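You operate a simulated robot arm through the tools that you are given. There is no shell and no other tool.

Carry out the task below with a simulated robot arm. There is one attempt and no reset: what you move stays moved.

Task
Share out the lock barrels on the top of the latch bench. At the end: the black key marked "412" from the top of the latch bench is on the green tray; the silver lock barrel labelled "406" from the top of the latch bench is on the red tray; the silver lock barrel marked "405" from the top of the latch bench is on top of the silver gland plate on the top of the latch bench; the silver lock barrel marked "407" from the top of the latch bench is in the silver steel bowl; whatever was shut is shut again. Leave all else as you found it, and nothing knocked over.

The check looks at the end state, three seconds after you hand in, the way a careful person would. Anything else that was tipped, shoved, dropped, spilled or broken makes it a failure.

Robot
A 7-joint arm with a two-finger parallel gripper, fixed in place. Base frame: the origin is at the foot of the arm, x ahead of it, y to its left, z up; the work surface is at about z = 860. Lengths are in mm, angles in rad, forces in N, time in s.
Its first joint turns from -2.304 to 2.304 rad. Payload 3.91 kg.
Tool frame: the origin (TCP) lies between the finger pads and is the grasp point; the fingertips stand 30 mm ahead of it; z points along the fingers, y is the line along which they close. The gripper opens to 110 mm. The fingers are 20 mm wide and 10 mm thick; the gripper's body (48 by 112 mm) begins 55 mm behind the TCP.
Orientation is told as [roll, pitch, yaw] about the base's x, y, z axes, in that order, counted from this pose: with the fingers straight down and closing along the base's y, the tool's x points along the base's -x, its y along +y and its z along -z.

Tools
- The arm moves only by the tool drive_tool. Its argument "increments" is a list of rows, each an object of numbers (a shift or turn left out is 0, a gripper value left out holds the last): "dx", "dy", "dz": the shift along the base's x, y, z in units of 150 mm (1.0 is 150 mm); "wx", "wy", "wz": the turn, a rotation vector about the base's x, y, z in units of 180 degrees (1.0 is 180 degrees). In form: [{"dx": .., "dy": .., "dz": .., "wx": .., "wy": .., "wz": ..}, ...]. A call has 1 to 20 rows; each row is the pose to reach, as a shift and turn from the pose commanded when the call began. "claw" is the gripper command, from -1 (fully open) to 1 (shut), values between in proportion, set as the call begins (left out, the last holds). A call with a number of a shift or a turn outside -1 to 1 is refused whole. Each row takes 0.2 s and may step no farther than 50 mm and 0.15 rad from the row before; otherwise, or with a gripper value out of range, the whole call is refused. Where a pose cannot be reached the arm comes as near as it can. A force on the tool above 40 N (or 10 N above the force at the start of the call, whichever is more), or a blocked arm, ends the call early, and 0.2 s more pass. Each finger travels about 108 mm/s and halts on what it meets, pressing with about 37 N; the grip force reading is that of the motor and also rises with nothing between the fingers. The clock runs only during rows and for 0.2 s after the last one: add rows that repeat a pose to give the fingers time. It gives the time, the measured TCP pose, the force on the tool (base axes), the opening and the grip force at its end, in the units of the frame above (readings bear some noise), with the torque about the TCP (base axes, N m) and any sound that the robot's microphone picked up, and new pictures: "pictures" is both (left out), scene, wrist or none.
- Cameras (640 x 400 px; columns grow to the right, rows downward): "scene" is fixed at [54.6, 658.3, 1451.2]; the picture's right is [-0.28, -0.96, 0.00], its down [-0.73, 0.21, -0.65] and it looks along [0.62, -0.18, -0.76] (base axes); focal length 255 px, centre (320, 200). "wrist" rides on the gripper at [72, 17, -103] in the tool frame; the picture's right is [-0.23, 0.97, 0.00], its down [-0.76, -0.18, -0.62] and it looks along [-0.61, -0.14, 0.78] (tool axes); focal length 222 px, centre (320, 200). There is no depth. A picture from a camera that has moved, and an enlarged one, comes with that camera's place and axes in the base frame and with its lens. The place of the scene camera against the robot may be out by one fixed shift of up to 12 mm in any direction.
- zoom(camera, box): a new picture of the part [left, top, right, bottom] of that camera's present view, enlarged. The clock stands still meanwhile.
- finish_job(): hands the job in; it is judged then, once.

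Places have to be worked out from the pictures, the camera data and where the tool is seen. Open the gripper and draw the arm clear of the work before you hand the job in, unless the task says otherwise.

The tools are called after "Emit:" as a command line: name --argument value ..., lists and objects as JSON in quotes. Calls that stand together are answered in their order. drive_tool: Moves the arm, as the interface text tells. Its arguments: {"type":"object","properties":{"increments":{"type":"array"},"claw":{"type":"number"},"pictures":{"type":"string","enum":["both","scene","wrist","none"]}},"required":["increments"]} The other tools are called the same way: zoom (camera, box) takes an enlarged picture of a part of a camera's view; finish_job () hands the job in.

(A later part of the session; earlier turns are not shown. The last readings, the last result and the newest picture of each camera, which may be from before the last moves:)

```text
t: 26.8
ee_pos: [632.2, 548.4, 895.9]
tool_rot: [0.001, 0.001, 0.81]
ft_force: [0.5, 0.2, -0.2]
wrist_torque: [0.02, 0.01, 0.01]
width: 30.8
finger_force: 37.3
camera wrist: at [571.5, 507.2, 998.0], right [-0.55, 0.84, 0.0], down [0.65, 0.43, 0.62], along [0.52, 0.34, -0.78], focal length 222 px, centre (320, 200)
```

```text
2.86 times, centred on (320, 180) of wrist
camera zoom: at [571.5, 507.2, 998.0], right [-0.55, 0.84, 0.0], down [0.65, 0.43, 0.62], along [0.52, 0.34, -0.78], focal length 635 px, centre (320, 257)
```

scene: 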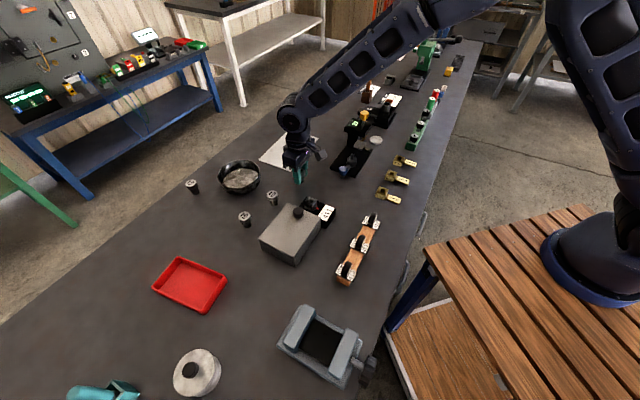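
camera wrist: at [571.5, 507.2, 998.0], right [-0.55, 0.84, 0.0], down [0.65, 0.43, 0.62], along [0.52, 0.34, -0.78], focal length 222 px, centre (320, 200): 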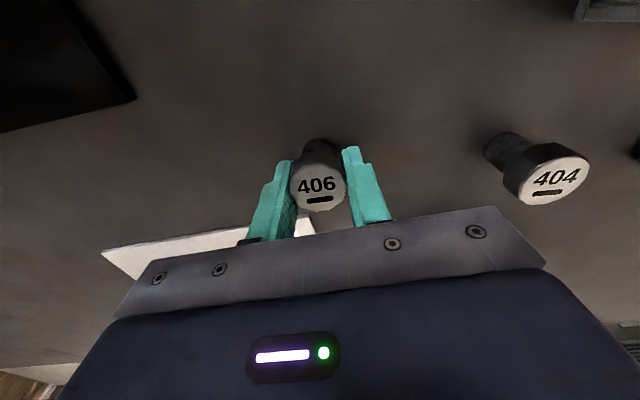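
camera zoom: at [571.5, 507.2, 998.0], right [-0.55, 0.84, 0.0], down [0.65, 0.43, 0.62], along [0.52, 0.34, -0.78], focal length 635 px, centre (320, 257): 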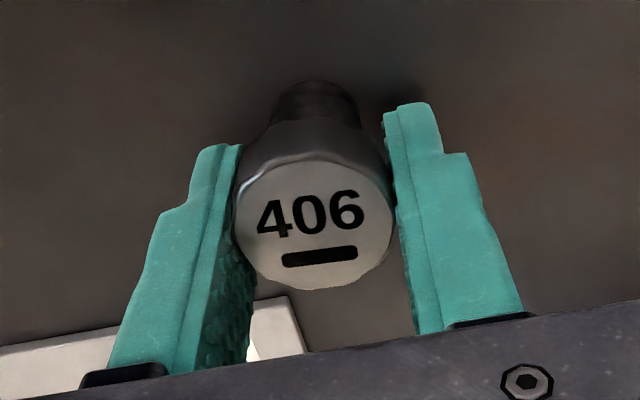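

406 is now centred and firmly held. Lifting straight up 150 mm, then carrying it toward the red tray at about (360, 860) while turning the gripper so it closes along the tray's long side.

Emit:
drive_tool --increments '[{"dz": 0.1}, {"dz": 0.4}, {"dz": 0.7}, {"dz": 1.0}]' --pictures "wrist"

Emit:
drive_tool --increments '[{"dx": -0.1, "dy": 0.11, "wz": 0.045}, {"dx": -0.2, "dy": 0.22, "wz": 0.09}, {"dx": -0.3, "dy": 0.33, "wz": 0.135}, {"dx": -0.4, "dy": 0.44, "wz": 0.18}, {"dx": -0.5, "dy": 0.55, "wz": 0.225}, {"dx": -0.6, "dy": 0.66, "wz": 0.27}]' --pictures "none"

Emit:
drive_tool --increments '[{"dx": -0.1, "dy": 0.11, "wz": 0.045}, {"dx": -0.2, "dy": 0.22, "wz": 0.09}, {"dx": -0.3, "dy": 0.33, "wz": 0.135}, {"dx": -0.4, "dy": 0.44, "wz": 0.18}, {"dx": -0.5, "dy": 0.55, "wz": 0.225}, {"dx": -0.6, "dy": 0.66, "wz": 0.262}]' --pictures "both"

```text
t: 27.8
ee_pos: [632.8, 545.8, 1045.0]
tool_rot: [0.001, 0.003, 0.813]
ft_force: [1.0, 0.1, -0.5]
wrist_torque: [-0.03, 0.04, -0.01]
width: 30.7
finger_force: 37.3
camera wrist: at [571.8, 504.4, 1147.9], right [-0.55, 0.84, 0.0], down [0.65, 0.43, 0.62], along [0.52, 0.34, -0.78], focal length 222 px, centre (320, 200)
```

wrist: 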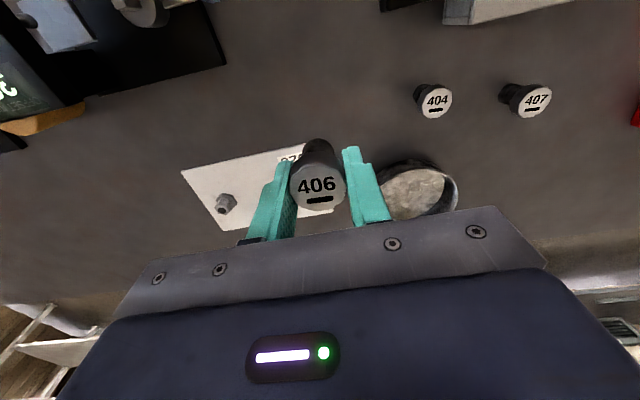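

```text
t: 29.2
ee_pos: [542.3, 645.0, 1044.4]
tool_rot: [0.002, 0.0, 1.662]
ft_force: [-0.1, -0.2, -0.4]
wrist_torque: [0.01, 0.01, -0.01]
width: 31.0
finger_force: 36.6
```

```text
t: 30.6
ee_pos: [453.2, 745.6, 1044.7]
tool_rot: [-0.001, -0.001, 2.484]
ft_force: [1.0, 0.4, -0.8]
wrist_torque: [0.04, 0.0, -0.02]
width: 30.9
finger_force: 36.9
camera wrist: at [500.8, 687.5, 1147.8], right [-0.78, -0.63, 0.0], down [-0.49, 0.61, 0.62], along [-0.39, 0.48, -0.78], focal length 222 px, centre (320, 200)
```

scene: 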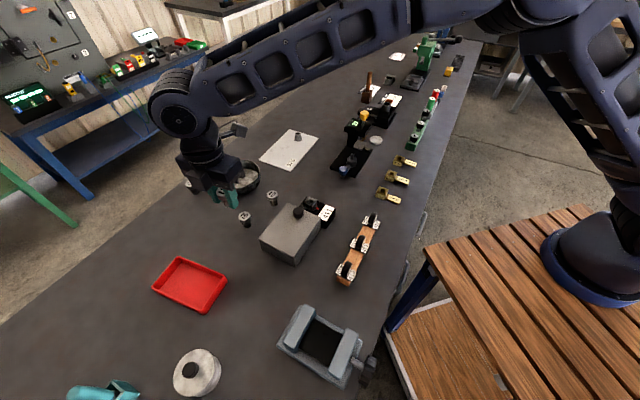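
wrist: 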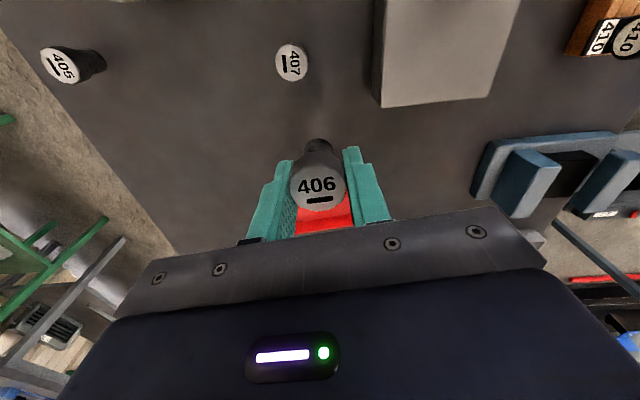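

Halfway there with 406 still held upright. Moving on to hover over the red tray.

Emit:
drive_tool --increments '[{"dx": -0.16, "dy": 0.17}, {"dx": -0.32, "dy": 0.35}, {"dx": -0.48, "dy": 0.52}, {"dx": -0.65, "dy": 0.7}, {"dx": -0.65, "dy": 0.7}]' --pictures "both"

```text
t: 31.8
ee_pos: [354.7, 852.4, 1045.3]
tool_rot: [0.0, 0.001, 2.483]
ft_force: [-0.4, -0.1, -0.3]
wrist_torque: [0.03, 0.0, 0.0]
width: 30.7
finger_force: 37.0
camera wrist: at [401.6, 793.3, 1148.0], right [-0.78, -0.63, 0.0], down [-0.49, 0.61, 0.62], along [-0.39, 0.48, -0.78], focal length 222 px, centre (320, 200)
```

scene: 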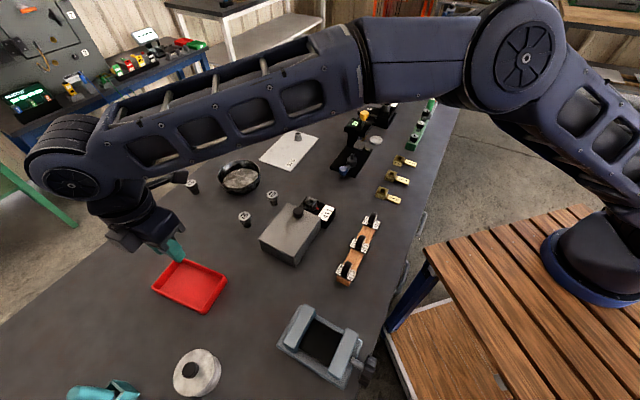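
wrist: 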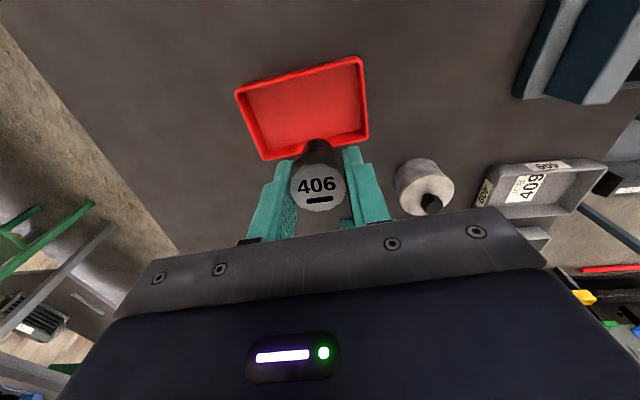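

The tray centre works out to about (361, 870). I'll shift there and descend until the barrel's base is just above the tray floor.

Emit:
drive_tool --increments '[{"dx": 0.035, "dy": 0.115}, {"dx": 0.035, "dy": 0.115, "dz": -0.25}, {"dx": 0.035, "dy": 0.115, "dz": -0.5}, {"dx": 0.035, "dy": 0.115, "dz": -0.72}, {"dx": 0.035, "dy": 0.115, "dz": -0.72}]' --pictures "both"

```text
t: 33.0
ee_pos: [359.1, 869.1, 938.5]
tool_rot: [0.001, 0.0, 2.483]
ft_force: [0.2, 1.1, -0.9]
wrist_torque: [0.01, 0.01, 0.01]
width: 31.0
finger_force: 37.2
camera wrist: at [406.6, 810.7, 1042.1], right [-0.78, -0.63, 0.0], down [-0.49, 0.61, 0.62], along [-0.39, 0.48, -0.78], focal length 222 px, centre (320, 200)
```

scene: 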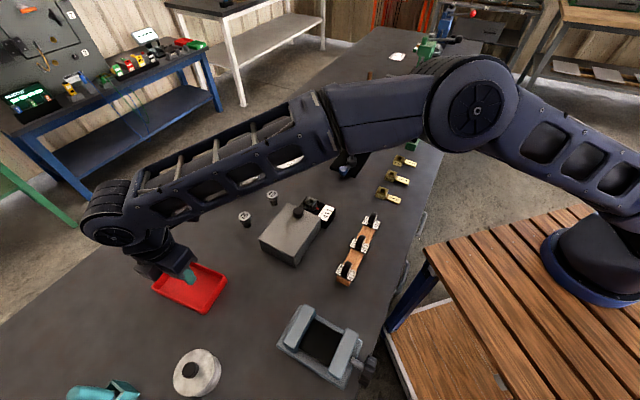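
wrist: 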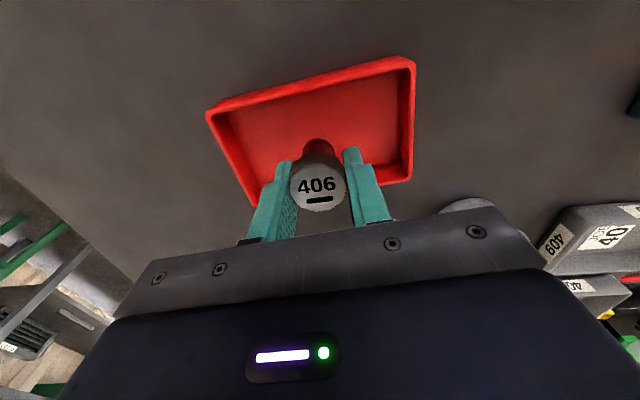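

Aligned over the tray middle. Lowering further to near the tray floor.

Emit:
drive_tool --increments '[{"dz": -0.12}, {"dz": -0.22}, {"dz": -0.24}, {"dz": -0.24}]' --pictures "none"

Emit:
drive_tool --increments '[{"dz": -0.007}, {"dz": -0.013}, {"dz": -0.02}, {"dz": -0.02}]' --pictures "both"

```text
t: 34.0
ee_pos: [359.9, 868.3, 902.9]
tool_rot: [0.001, 0.001, 2.481]
ft_force: [-0.7, 0.1, -1.5]
wrist_torque: [-0.01, 0.0, 0.02]
width: 30.8
finger_force: 37.1
```

```text
t: 35.0
ee_pos: [360.1, 866.7, 898.6]
tool_rot: [0.001, -0.002, 2.481]
ft_force: [-0.2, 0.1, 0.2]
wrist_torque: [0.01, 0.01, -0.01]
width: 30.7
finger_force: 37.2
camera wrist: at [407.4, 809.4, 1002.2], right [-0.78, -0.63, 0.0], down [-0.49, 0.61, 0.62], along [-0.39, 0.48, -0.78], focal length 222 px, centre (320, 200)
```

scene: 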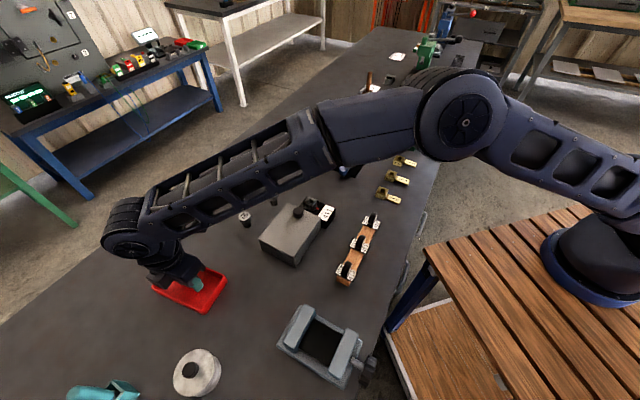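
wrist: 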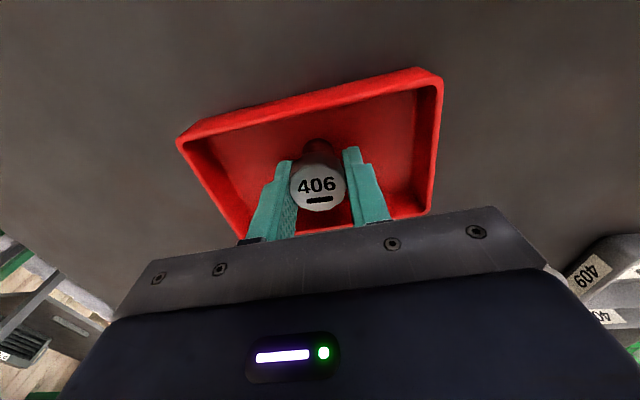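

No contact yet at z≈898.7. Continuing down in ~1 mm steps until I feel the floor.

Emit:
drive_tool --increments '[{"dz": -0.004}, {"dz": -0.008}, {"dz": -0.008}]' --pictures "none"

Emit:
drive_tool --increments '[{"dz": -0.004}, {"dz": -0.008}, {"dz": -0.008}]' --pictures "none"

```text
t: 35.8
ee_pos: [361.0, 866.4, 899.4]
tool_rot: [-0.002, 0.0, 2.481]
ft_force: [0.2, -2.3, 15.3]
wrist_torque: [-0.19, -0.09, 0.01]
width: 31.0
finger_force: 37.3
```

```text
t: 36.6
ee_pos: [359.9, 869.3, 897.7]
tool_rot: [-0.001, 0.002, 2.482]
ft_force: [1.5, -2.5, 28.1]
wrist_torque: [-0.28, -0.14, 0.04]
width: 30.9
finger_force: 36.6
```

Contact felt (28 N upward), so the barrel stands on the tray floor. I'll relieve the pressure slightly, then open the fingers to 52 mm.

Emit:
drive_tool --increments '[{"dz": 0.01}, {"dz": 0.012}]' --pictures "none"

Emit:
drive_tool --increments '[{"dz": 0}, {"dz": 0}, {"dz": 0}]' --claw 0.05 --pictures "wrist"

```text
t: 37.2
ee_pos: [360.9, 867.2, 897.9]
tool_rot: [-0.001, 0.0, 2.483]
ft_force: [3.5, 0.3, 9.1]
wrist_torque: [0.0, -0.12, 0.01]
width: 30.7
finger_force: 37.6
```

```text
t: 38.0
ee_pos: [359.5, 867.8, 898.1]
tool_rot: [0.0, 0.001, 2.483]
ft_force: [0.3, 0.6, -0.8]
wrist_torque: [0.0, -0.05, 0.02]
width: 52.3
finger_force: 0.1
camera wrist: at [407.2, 810.4, 1001.6], right [-0.78, -0.63, 0.0], down [-0.49, 0.61, 0.62], along [-0.39, 0.48, -0.78], focal length 222 px, centre (320, 200)
```

wrist: 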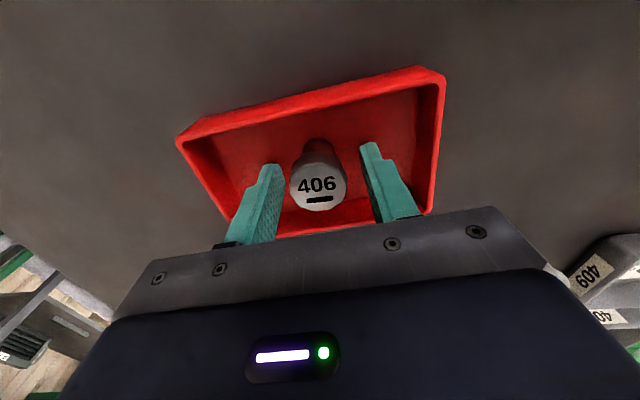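

406 stands upright on the red tray. Lifting clear straight up, then moving over to barrel 407 at about (502, 730).

Emit:
drive_tool --increments '[{"dz": 0.15}, {"dz": 0.45}, {"dz": 0.75}, {"dz": 1.0}]' --pictures "scene"

Emit:
drive_tool --increments '[{"dx": 0.188, "dy": -0.183}, {"dx": 0.376, "dy": -0.366}, {"dx": 0.564, "dy": -0.549}, {"dx": 0.752, "dy": -0.732}, {"dx": 0.941, "dy": -0.913}, {"dx": 0.941, "dy": -0.913, "dz": -0.3}, {"dx": 0.941, "dy": -0.913, "dz": -0.588}, {"dx": 0.941, "dy": -0.913, "dz": -0.588}]' --claw -0.27 --pictures "both"

```text
t: 39.0
ee_pos: [360.9, 869.0, 1050.0]
tool_rot: [0.0, -0.001, 2.481]
ft_force: [0.9, 0.7, 0.0]
wrist_torque: [-0.02, 0.03, 0.0]
width: 52.3
finger_force: 0.0
```

scene: 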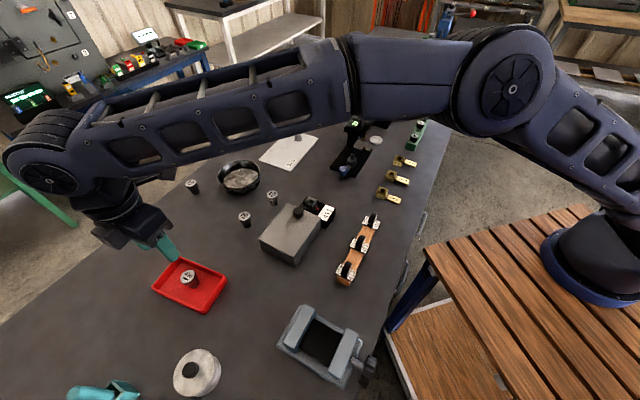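

```text
t: 40.8
ee_pos: [500.7, 731.2, 960.5]
tool_rot: [0.001, -0.001, 2.483]
ft_force: [0.5, 0.4, -0.2]
wrist_torque: [0.0, 0.0, 0.04]
width: 69.9
finger_force: 0.1
camera wrist: at [548.4, 672.3, 1061.8], right [-0.78, -0.63, 0.0], down [-0.49, 0.61, 0.62], along [-0.39, 0.48, -0.78], focal length 222 px, centre (320, 200)
```

scene: 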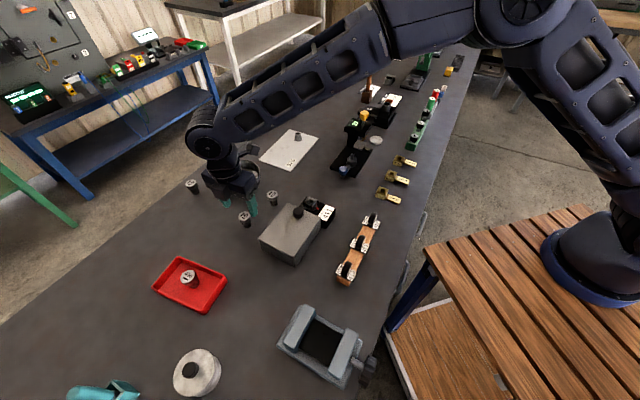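
wrist: 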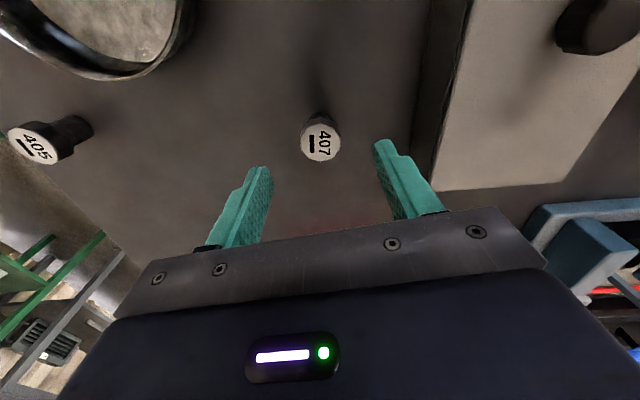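

407 is near the centre line. A quick zoom for a precise offset before descending.

Emit:
zoom --camera "wrist" --box '[260, 80, 380, 180]'

```text
4.00 times, centred on (320, 130) of wrist
camera zoom: at [548.4, 672.3, 1061.8], right [-0.78, -0.63, 0.0], down [-0.49, 0.61, 0.62], along [-0.39, 0.48, -0.78], focal length 888 px, centre (320, 480)
```

zoom: 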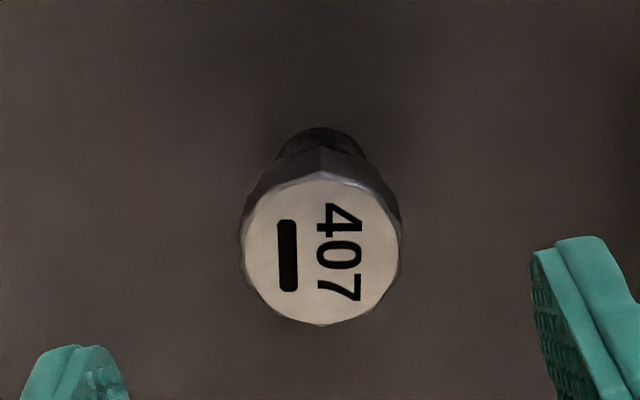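

407 is centred within a millimetre. Descending to z≈896 and closing.

Emit:
drive_tool --increments '[{"dz": -0.15}, {"dz": -0.3}, {"dz": -0.428}, {"dz": -0.428}]' --pictures "none"

Emit:
drive_tool --increments '[{"dz": 0}, {"dz": 0}, {"dz": 0}, {"dz": 0}]' --claw 1 --pictures "wrist"

Emit:
drive_tool --increments '[{"dz": 0.1}, {"dz": 0.4}, {"dz": 0.7}, {"dz": 1.0}, {"dz": 1.0}]' --pictures "both"

```text
t: 41.8
ee_pos: [501.0, 732.3, 894.5]
tool_rot: [0.001, 0.001, 2.48]
ft_force: [0.5, 0.1, 0.1]
wrist_torque: [-0.01, 0.0, 0.0]
width: 69.9
finger_force: 0.1
```

```text
t: 42.8
ee_pos: [500.4, 732.3, 896.3]
tool_rot: [-0.001, -0.001, 2.479]
ft_force: [-0.4, 0.6, 0.1]
wrist_torque: [-0.03, 0.01, -0.03]
width: 30.3
finger_force: 36.9
camera wrist: at [549.0, 673.8, 998.5], right [-0.78, -0.63, 0.0], down [-0.49, 0.61, 0.62], along [-0.39, 0.48, -0.78], focal length 222 px, centre (320, 200)
```

wrist: 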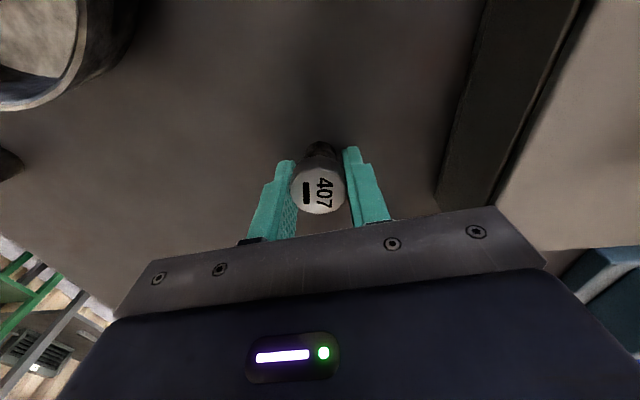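

```text
t: 44.0
ee_pos: [502.6, 731.8, 1043.2]
tool_rot: [-0.002, 0.001, 2.482]
ft_force: [0.1, 0.5, -2.0]
wrist_torque: [0.0, -0.01, -0.02]
width: 30.5
finger_force: 37.1
camera wrist: at [549.9, 674.0, 1147.1], right [-0.78, -0.63, 0.0], down [-0.49, 0.61, 0.62], along [-0.39, 0.48, -0.78], focal length 222 px, centre (320, 200)
```

scene: 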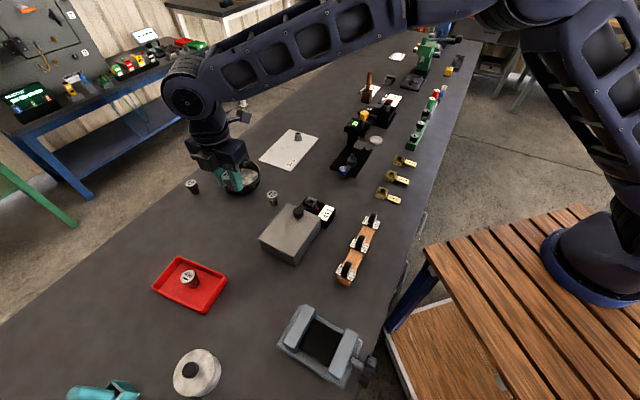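
wrist: 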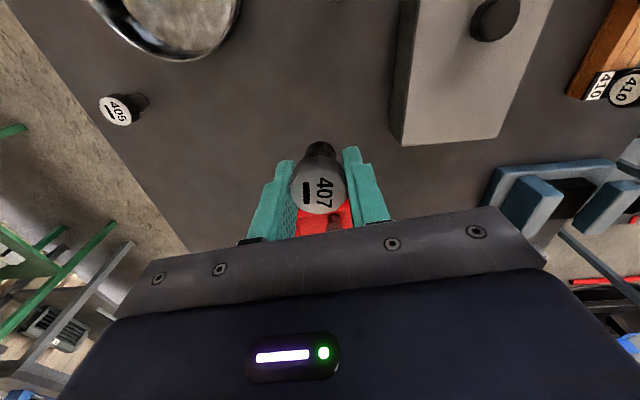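

407 is held and lifted. Now turning back so the fingers close tangentially and moving over the bowl (centre estimated near (677, 734)) to measure it.

Emit:
drive_tool --increments '[{"dx": 0.08, "dy": -0.01, "wz": -0.0439}, {"dx": 0.16, "dy": -0.02, "wz": -0.0878}, {"dx": 0.24, "dy": -0.03, "wz": -0.1317}, {"dx": 0.32, "dy": -0.04, "wz": -0.1756}, {"dx": 0.4, "dy": -0.05, "wz": -0.2195}, {"dx": 0.48, "dy": -0.06, "wz": -0.2634}, {"dx": 0.56, "dy": -0.07, "wz": -0.3073}, {"dx": 0.64, "dy": -0.08, "wz": -0.3512}, {"dx": 0.72, "dy": -0.09, "wz": -0.3951}, {"dx": 0.8, "dy": -0.1, "wz": -0.439}, {"dx": 0.9, "dy": -0.11, "wz": -0.4829}, {"dx": 1.0, "dy": -0.12, "wz": -0.5268}, {"dx": 1.0, "dy": -0.12, "wz": -0.5268}]' --pictures "both"

```text
t: 46.8
ee_pos: [650.0, 713.8, 1045.9]
tool_rot: [0.001, 0.0, 0.827]
ft_force: [0.2, 0.1, -0.6]
wrist_torque: [-0.02, -0.01, 0.0]
width: 30.2
finger_force: 36.9
camera wrist: at [590.0, 671.7, 1149.6], right [-0.56, 0.83, 0.0], down [0.65, 0.44, 0.62], along [0.52, 0.35, -0.78], focal length 222 px, centre (320, 200)
```

scene: 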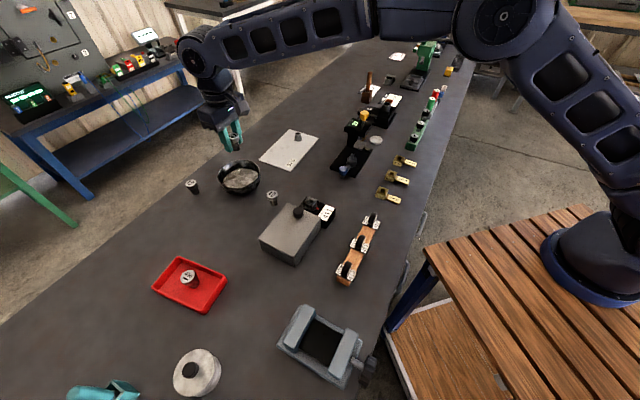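
wrist: 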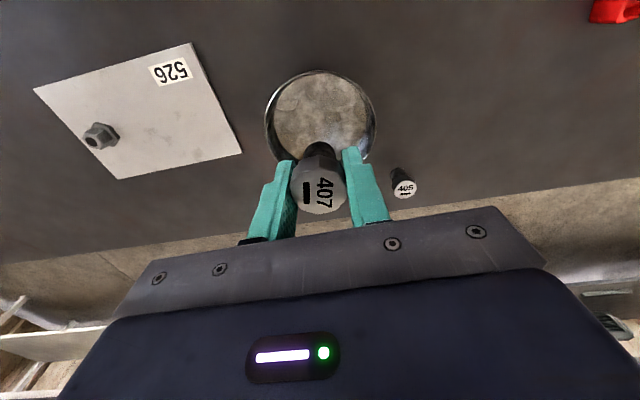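

The bowl centre works out near (670, 725), rim diameter ~120 mm. I'll shift 8 mm toward it and descend to about z=915 (barrel base ~20 mm above the table).

Emit:
drive_tool --increments '[{"dx": 0.047, "dy": 0.033}, {"dx": 0.047, "dy": 0.033, "dz": -0.25}, {"dx": 0.047, "dy": 0.033, "dz": -0.5}, {"dx": 0.047, "dy": 0.033, "dz": -0.72}, {"dx": 0.047, "dy": 0.033, "dz": -0.72}]' --pictures "both"

```text
t: 48.0
ee_pos: [658.2, 717.7, 936.8]
tool_rot: [0.002, 0.0, 0.827]
ft_force: [0.0, -0.3, -0.5]
wrist_torque: [0.01, 0.01, 0.01]
width: 30.2
finger_force: 37.1
camera wrist: at [596.7, 676.5, 1040.4], right [-0.56, 0.83, 0.0], down [0.65, 0.44, 0.62], along [0.52, 0.35, -0.78], focal length 222 px, centre (320, 200)
```

scene: 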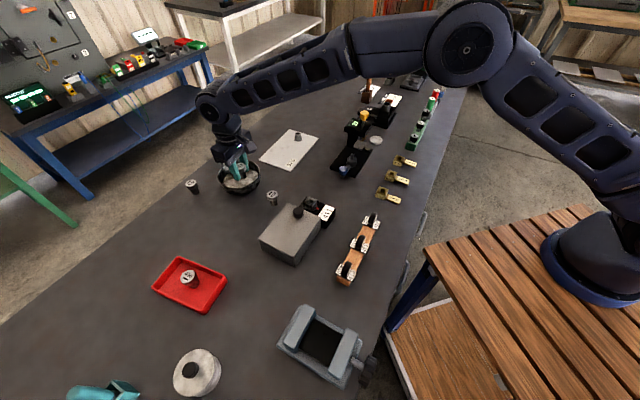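
wrist: 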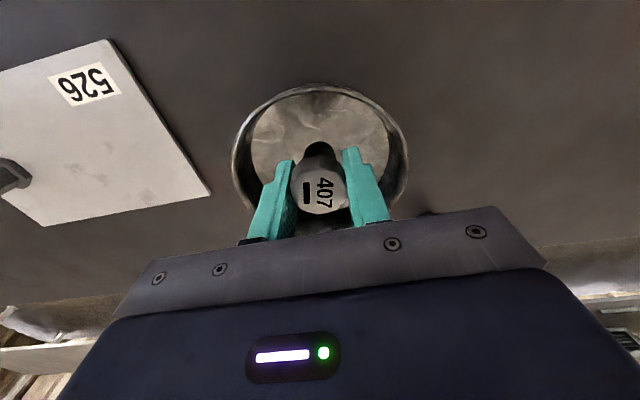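

Well inside the bowl outline. Descending gently toward the bowl floor.

Emit:
drive_tool --increments '[{"dz": -0.1}, {"dz": -0.18}, {"dz": -0.22}, {"dz": -0.22}]' --pictures "none"

Emit:
drive_tool --increments '[{"dz": -0.01}, {"dz": -0.02}, {"dz": -0.027}, {"dz": -0.027}]' --pictures "wrist"

```text
t: 49.0
ee_pos: [657.1, 717.4, 904.7]
tool_rot: [-0.001, 0.0, 0.827]
ft_force: [-0.1, -0.3, -1.0]
wrist_torque: [-0.01, 0.04, -0.01]
width: 30.2
finger_force: 37.0
```

```text
t: 50.0
ee_pos: [658.6, 718.2, 903.5]
tool_rot: [0.0, -0.005, 0.826]
ft_force: [0.4, -0.8, 20.7]
wrist_torque: [-0.15, 0.0, -0.02]
width: 30.3
finger_force: 37.0
camera wrist: at [597.0, 675.7, 1005.9], right [-0.56, 0.83, 0.0], down [0.65, 0.44, 0.63], along [0.52, 0.35, -0.78], focal length 222 px, centre (320, 200)
```

wrist: 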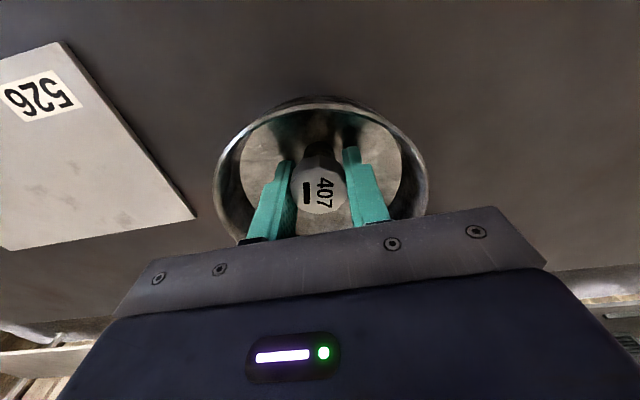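

Contact at ~21 N: the barrel stands on the bowl floor. Easing up and opening the fingers to ~50 mm.

Emit:
drive_tool --increments '[{"dz": 0.01}, {"dz": 0.01}]' --pictures "none"

Emit:
drive_tool --increments '[{"dz": 0}, {"dz": 0}, {"dz": 0}]' --claw 0.1 --pictures "wrist"

```text
t: 50.6
ee_pos: [656.6, 718.2, 902.8]
tool_rot: [-0.001, -0.003, 0.828]
ft_force: [2.5, 4.8, 19.3]
wrist_torque: [0.07, -0.09, 0.03]
width: 30.2
finger_force: 36.9
```

```text
t: 51.4
ee_pos: [657.0, 718.1, 902.6]
tool_rot: [0.0, -0.001, 0.828]
ft_force: [0.0, -0.1, -0.3]
wrist_torque: [-0.01, -0.01, -0.01]
width: 49.6
finger_force: 0.0
camera wrist: at [597.2, 675.8, 1005.1], right [-0.56, 0.83, 0.0], down [0.65, 0.44, 0.62], along [0.51, 0.35, -0.78], focal length 222 px, centre (320, 200)
```

wrist: 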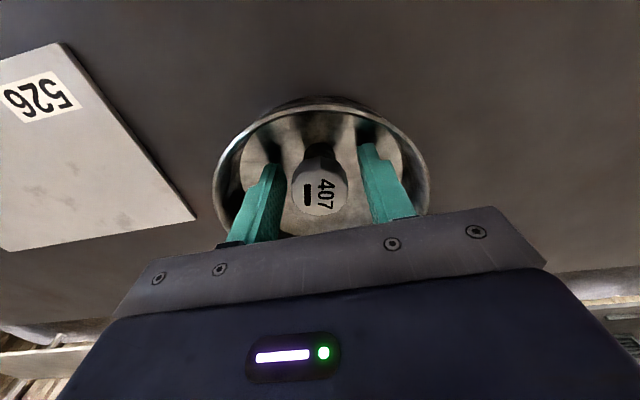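

407 stands in the bowl. Lifting straight out, then positioning for barrel 405 at about (675, 872) — beyond tool-down reach, so I'll approach with the tool tilted outward.

Emit:
drive_tool --increments '[{"dz": 0.1}, {"dz": 0.4}, {"dz": 0.7}, {"dz": 1.0}]' --pictures "scene"

Emit:
drive_tool --increments '[{"dx": -0.25, "dy": 0.1, "wz": 0.0274}, {"dx": -0.518, "dy": 0.225, "wz": 0.0274}, {"dx": -0.518, "dy": 0.225, "wz": 0.0274}]' --claw -0.27 --pictures "none"

Emit:
drive_tool --increments '[{"wx": 0.0356, "wy": -0.0275}, {"wx": 0.0712, "wy": -0.055}, {"wx": 0.107, "wy": -0.083}, {"wx": 0.145, "wy": -0.1122}, {"wx": 0.145, "wy": -0.1122}]' --pictures "both"

```text
t: 52.4
ee_pos: [657.9, 719.5, 1051.1]
tool_rot: [0.001, 0.002, 0.827]
ft_force: [0.2, 1.7, -0.9]
wrist_torque: [-0.04, 0.0, 0.02]
width: 49.5
finger_force: 0.0
```

scene: 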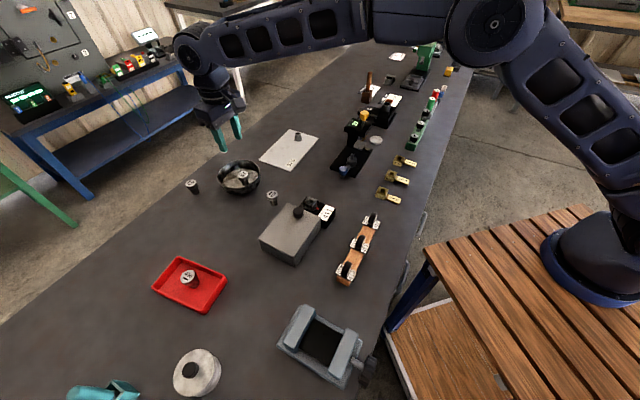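

```text
t: 53.2
ee_pos: [579.7, 752.8, 1052.3]
tool_rot: [0.0, 0.0, 0.913]
ft_force: [0.2, -0.2, -0.9]
wrist_torque: [0.01, 0.04, 0.03]
width: 69.8
finger_force: 0.0
```

```text
t: 54.4
ee_pos: [580.7, 751.8, 1052.4]
tool_rot: [0.0, -0.576, 0.911]
ft_force: [-0.7, -0.2, 0.0]
wrist_torque: [0.01, 0.0, 0.0]
width: 69.8
finger_force: 0.1
camera wrist: at [495.5, 669.4, 1099.1], right [-0.65, 0.75, 0.12], down [0.32, 0.13, 0.94], along [0.68, 0.65, -0.32], focal length 222 px, centre (320, 200)
```

scene: 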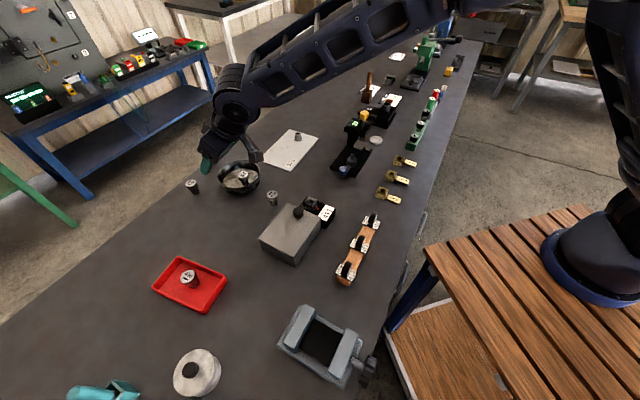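
wrist: 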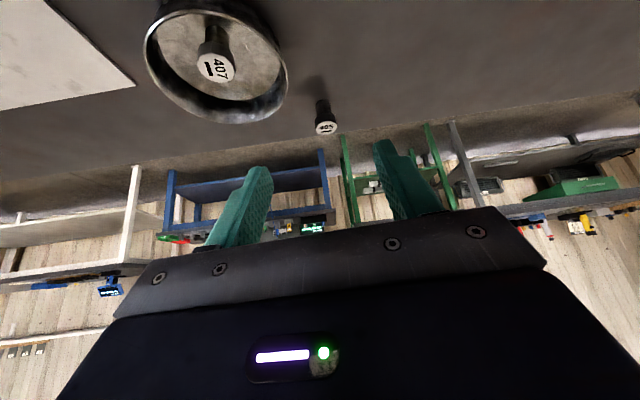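

Tilted 33° outward; 405's head lies at about (676, 872, 897) from this view. Moving to a stand-off 60 mm back along the tool axis.

Emit:
drive_tool --increments '[{"dx": 0.124, "dy": 0.159, "dz": -0.178}, {"dx": 0.248, "dy": 0.317, "dz": -0.356}, {"dx": 0.373, "dy": 0.476, "dz": -0.535}, {"dx": 0.497, "dy": 0.635, "dz": -0.713}, {"dx": 0.497, "dy": 0.635, "dz": -0.713}]' --pictures "both"

```text
t: 55.6
ee_pos: [653.8, 846.9, 944.8]
tool_rot: [0.001, -0.575, 0.913]
ft_force: [-0.3, 0.1, 0.3]
wrist_torque: [0.03, 0.01, 0.0]
width: 69.7
finger_force: 0.0
camera wrist: at [569.4, 765.0, 991.8], right [-0.65, 0.75, 0.12], down [0.32, 0.13, 0.94], along [0.68, 0.65, -0.32], focal length 222 px, centre (320, 200)
```

scene: 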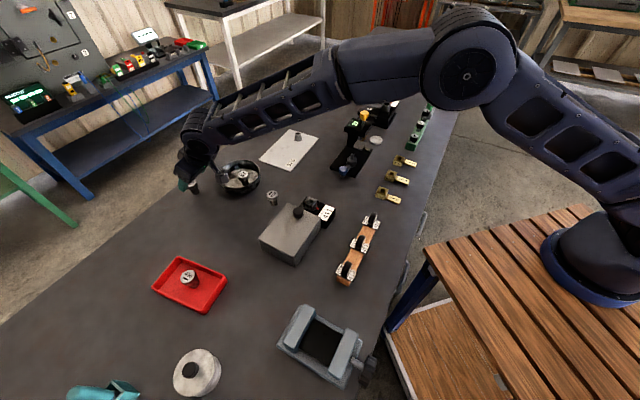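
wrist: 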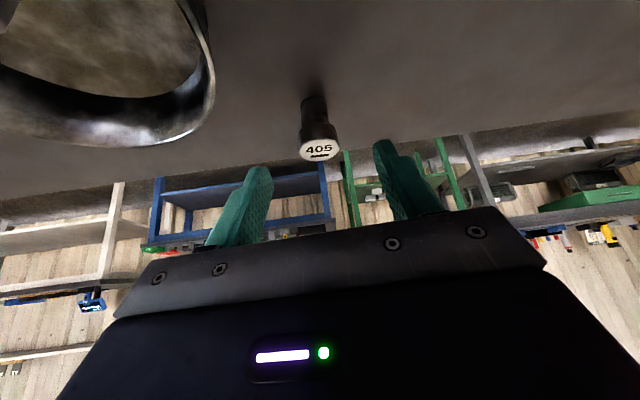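

The pose was reached and 405 lies ahead between the fingers. Zooming to refine.

Emit:
zoom --camera "wrist" --box '[260, 80, 380, 180]'

Emit:
zoom --camera "scene" --box '[160, 110, 280, 220]'

```text
4.00 times, centred on (320, 130) of wrist
camera zoom: at [569.4, 765.0, 991.8], right [-0.65, 0.75, 0.12], down [0.32, 0.13, 0.94], along [0.68, 0.65, -0.32], focal length 888 px, centre (320, 480)
```

zoom: 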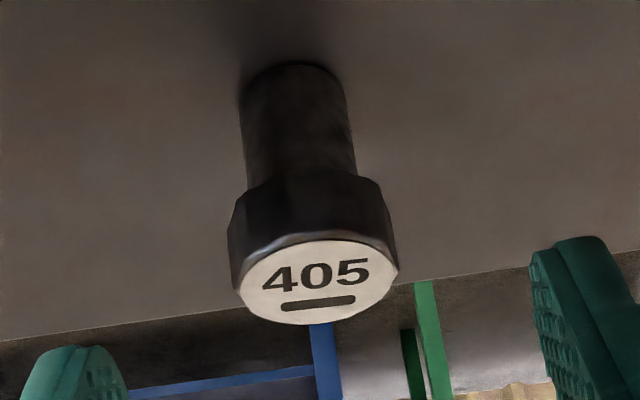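

```text
3.64 times, centred on (220, 165) of scene
camera zoom: at [54.6, 658.3, 1451.2], right [-0.28, -0.96, 0.0], down [-0.73, 0.21, -0.65], along [0.62, -0.18, -0.76], focal length 929 px, centre (684, 327)
```

zoom: 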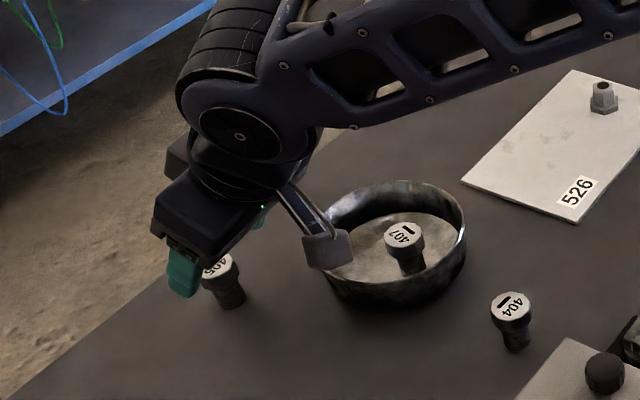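

405 refines to about (679, 874). Advancing along the tool axis to bring the fingers around its head at z≈895.

Emit:
drive_tool --increments '[{"dx": 0.051, "dy": 0.062, "dz": -0.112}, {"dx": 0.102, "dy": 0.123, "dz": -0.223}, {"dx": 0.153, "dy": 0.185, "dz": -0.335}, {"dx": 0.153, "dy": 0.185, "dz": -0.335}]' --pictures "both"

Emit:
zoom --camera "wrist" --box '[220, 110, 420, 250]'

Emit:
zoom --camera "scene" --box '[160, 110, 280, 220]'

```text
t: 56.6
ee_pos: [677.0, 875.0, 896.7]
tool_rot: [-0.001, -0.577, 0.913]
ft_force: [0.5, 0.6, -0.6]
wrist_torque: [0.0, 0.0, 0.0]
width: 69.9
finger_force: 0.1
camera wrist: at [593.0, 792.5, 942.5], right [-0.65, 0.75, 0.12], down [0.32, 0.13, 0.94], along [0.68, 0.65, -0.33], focal length 222 px, centre (320, 200)
```

scene: 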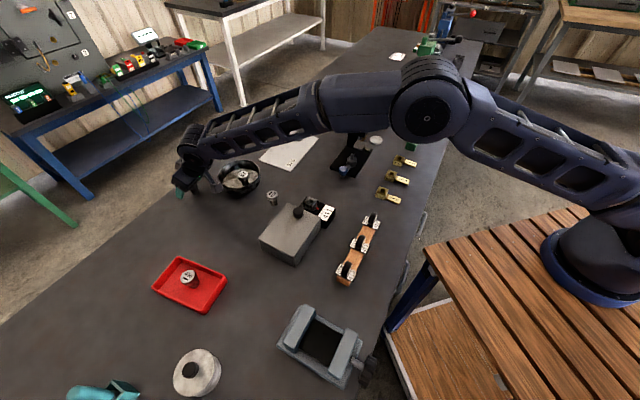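
wrist: 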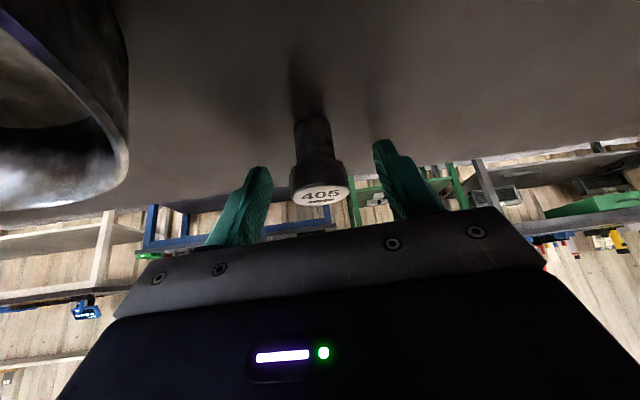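

```text
2.86 times, centred on (320, 180) of wrist
camera zoom: at [593.0, 792.5, 942.5], right [-0.65, 0.75, 0.12], down [0.32, 0.13, 0.94], along [0.68, 0.65, -0.33], focal length 635 px, centre (320, 257)
```

zoom: 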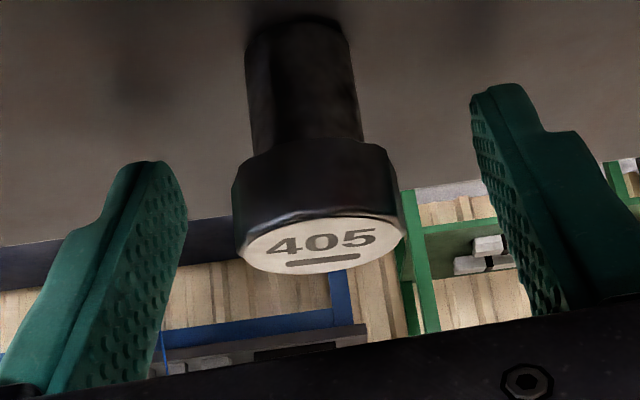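

```text
3.64 times, centred on (220, 165) of scene
camera zoom: at [54.6, 658.3, 1451.2], right [-0.28, -0.96, 0.0], down [-0.73, 0.21, -0.65], along [0.62, -0.18, -0.76], focal length 929 px, centre (684, 327)
```

zoom: 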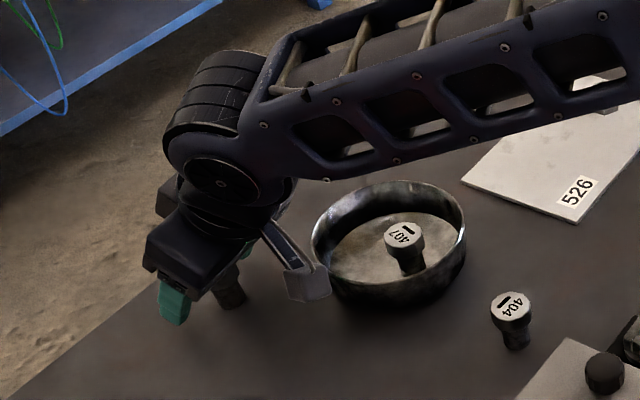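

The head sits within a few mm of the grasp point. Closing the fingers.

Emit:
drive_tool --increments '[{"dz": 0}, {"dz": 0}, {"dz": 0}, {"dz": 0}]' --claw 1 --pictures "wrist"

Emit:
zoom --camera "wrist" --box '[220, 110, 420, 250]'

```text
t: 57.6
ee_pos: [677.6, 875.2, 895.6]
tool_rot: [0.001, -0.575, 0.912]
ft_force: [-0.7, 0.7, 0.8]
wrist_torque: [0.01, -0.01, -0.01]
width: 30.3
finger_force: 36.7
camera wrist: at [592.9, 792.5, 942.7], right [-0.65, 0.75, 0.12], down [0.32, 0.13, 0.94], along [0.68, 0.65, -0.33], focal length 222 px, centre (320, 200)
```

wrist: 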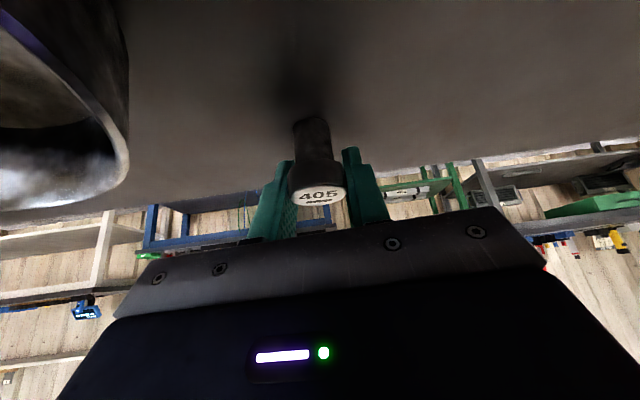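

```text
2.86 times, centred on (320, 180) of wrist
camera zoom: at [592.9, 792.5, 942.7], right [-0.65, 0.75, 0.12], down [0.32, 0.13, 0.94], along [0.68, 0.65, -0.33], focal length 635 px, centre (320, 257)
```

zoom: 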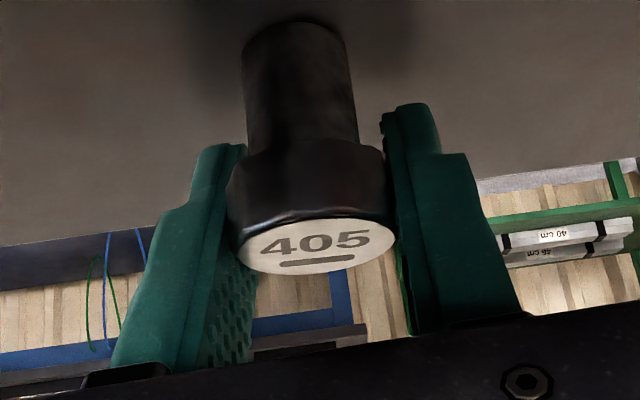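

405 is gripped. Lifting up and drawing inward, keeping the same tilt.

Emit:
drive_tool --increments '[{"dz": 0.12}, {"dz": 0.35}, {"dx": -0.1, "dy": -0.13, "dz": 0.6}, {"dx": -0.25, "dy": -0.32, "dz": 0.8}, {"dx": -0.4, "dy": -0.52, "dz": 0.9}, {"dx": -0.55, "dy": -0.7, "dz": 1.0}, {"dx": -0.55, "dy": -0.7, "dz": 1.0}]' --pictures "both"

```text
t: 59.2
ee_pos: [597.2, 769.3, 1045.9]
tool_rot: [0.0, -0.577, 0.914]
ft_force: [1.3, -1.1, -0.8]
wrist_torque: [0.05, -0.01, -0.03]
width: 30.2
finger_force: 37.1
camera wrist: at [512.2, 686.5, 1092.2], right [-0.65, 0.75, 0.12], down [0.32, 0.13, 0.94], along [0.68, 0.65, -0.33], focal length 222 px, centre (320, 200)
```

scene: 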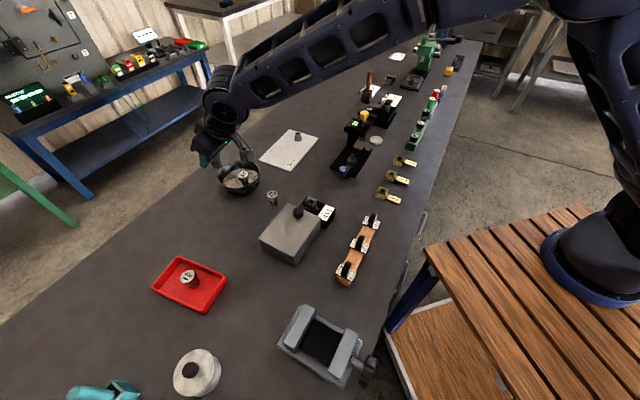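
wrist: 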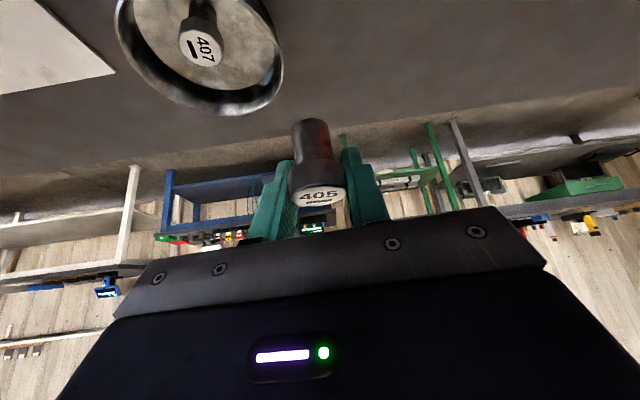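

Barrel 405 hangs upright in the grip. Swinging over to the gland plate spot near (765, 560), keeping the tilt and turning it to the new azimuth.

Emit:
drive_tool --increments '[{"dx": 0.14, "dy": -0.175, "wz": -0.0223}, {"dx": 0.28, "dy": -0.35, "wz": -0.0446}, {"dx": 0.42, "dy": -0.525, "wz": -0.0668}, {"dx": 0.56, "dy": -0.7, "wz": -0.0891}]' --pictures "none"

Emit:
drive_tool --increments '[{"dx": 0.14, "dy": -0.175}, {"dx": 0.28, "dy": -0.35}, {"dx": 0.42, "dy": -0.525}, {"dx": 0.567, "dy": -0.693}, {"dx": 0.567, "dy": -0.693}]' --pictures "both"

```text
t: 60.2
ee_pos: [677.5, 665.0, 1044.5]
tool_rot: [0.001, -0.576, 0.631]
ft_force: [-0.2, -0.2, -0.2]
wrist_torque: [-0.02, 0.0, 0.02]
width: 30.0
finger_force: 37.4
```

```text
t: 61.4
ee_pos: [765.3, 562.9, 1043.8]
tool_rot: [0.001, -0.574, 0.634]
ft_force: [-0.2, 1.2, -0.7]
wrist_torque: [0.03, 0.02, 0.0]
width: 29.9
finger_force: 36.9
camera wrist: at [662.5, 506.8, 1091.6], right [-0.42, 0.9, 0.12], down [0.35, 0.03, 0.94], along [0.84, 0.44, -0.33], focal length 222 px, centre (320, 200)
```

scene: 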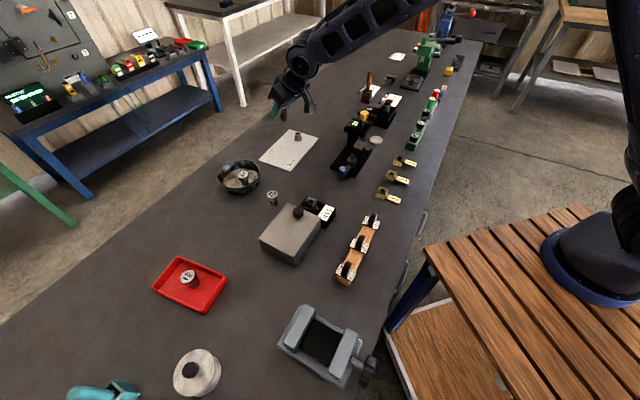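
wrist: 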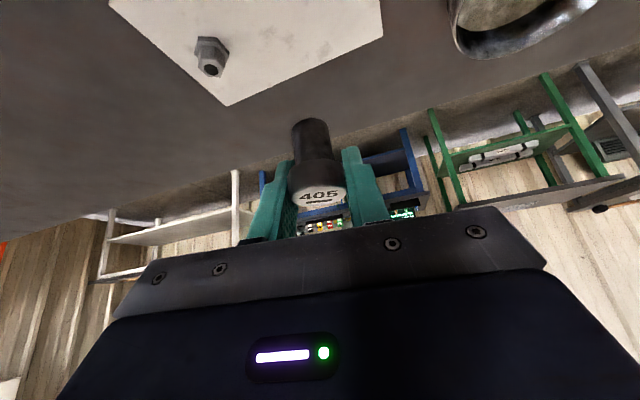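

The spot under the barrel is well inside the plate, ~95 mm from the gland. Lowering to z≈930 first.

Emit:
drive_tool --increments '[{"dz": -0.25}, {"dz": -0.5}, {"dz": -0.767}, {"dz": -0.767}]' --pictures "both"

Emit:
zoom --camera "scene" --box '[240, 70, 400, 190]'

```text
t: 62.4
ee_pos: [763.4, 562.4, 930.8]
tool_rot: [0.001, -0.575, 0.632]
ft_force: [-0.3, -0.9, -0.6]
wrist_torque: [-0.01, 0.01, -0.03]
width: 30.2
finger_force: 37.1
camera wrist: at [659.9, 506.5, 976.9], right [-0.42, 0.9, 0.12], down [0.35, 0.03, 0.94], along [0.84, 0.44, -0.33], focal length 222 px, centre (320, 200)
```

scene: 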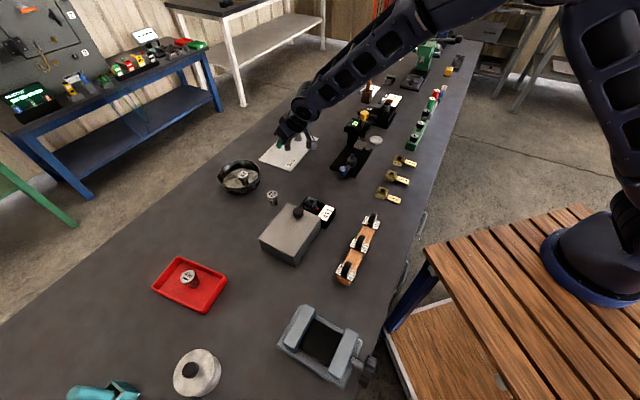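
wrist: 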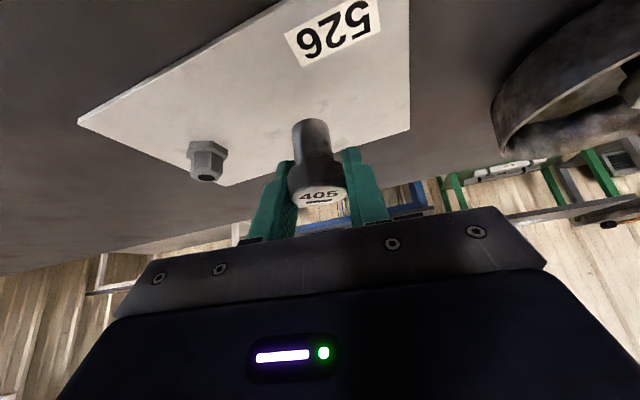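

```text
3.33 times, centred on (320, 130) of scene
camera zoom: at [54.6, 658.3, 1451.2], right [-0.28, -0.96, 0.0], down [-0.73, 0.21, -0.65], along [0.62, -0.18, -0.76], focal length 851 px, centre (320, 433)
```

zoom: 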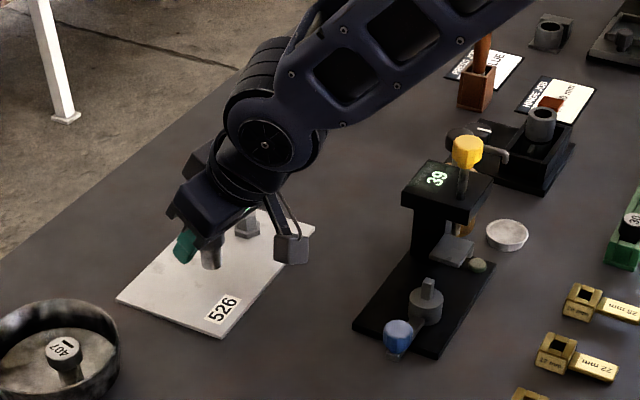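

Clear of the gland and the device. Lowering to just above the plate, then in small steps to contact.

Emit:
drive_tool --increments '[{"dz": -0.09}, {"dz": -0.16}, {"dz": -0.187}, {"dz": -0.187}]' --pictures "none"

Emit:
drive_tool --increments '[{"dz": -0.007}, {"dz": -0.013}, {"dz": -0.02}, {"dz": -0.02}]' --pictures "wrist"

```text
t: 63.4
ee_pos: [763.9, 561.8, 901.0]
tool_rot: [-0.001, -0.576, 0.634]
ft_force: [0.6, 0.0, -0.4]
wrist_torque: [0.0, -0.02, 0.01]
width: 30.2
finger_force: 36.9
```

```text
t: 64.4
ee_pos: [765.5, 562.2, 901.1]
tool_rot: [0.001, -0.577, 0.632]
ft_force: [1.8, 0.8, 7.9]
wrist_torque: [0.01, 0.05, 0.0]
width: 29.9
finger_force: 37.2
camera wrist: at [660.9, 505.4, 947.4], right [-0.42, 0.9, 0.12], down [0.35, 0.03, 0.94], along [0.84, 0.44, -0.32], focal length 222 px, centre (320, 200)
```

wrist: 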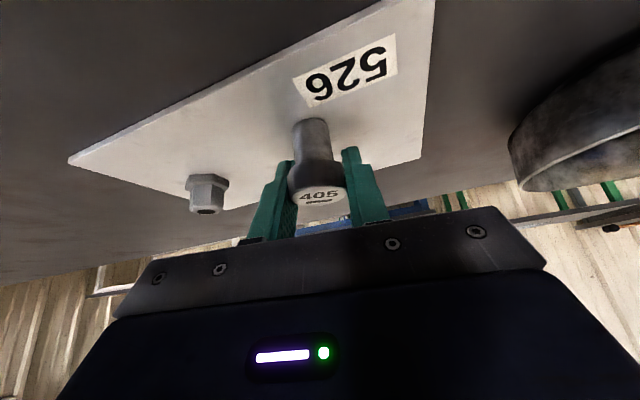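

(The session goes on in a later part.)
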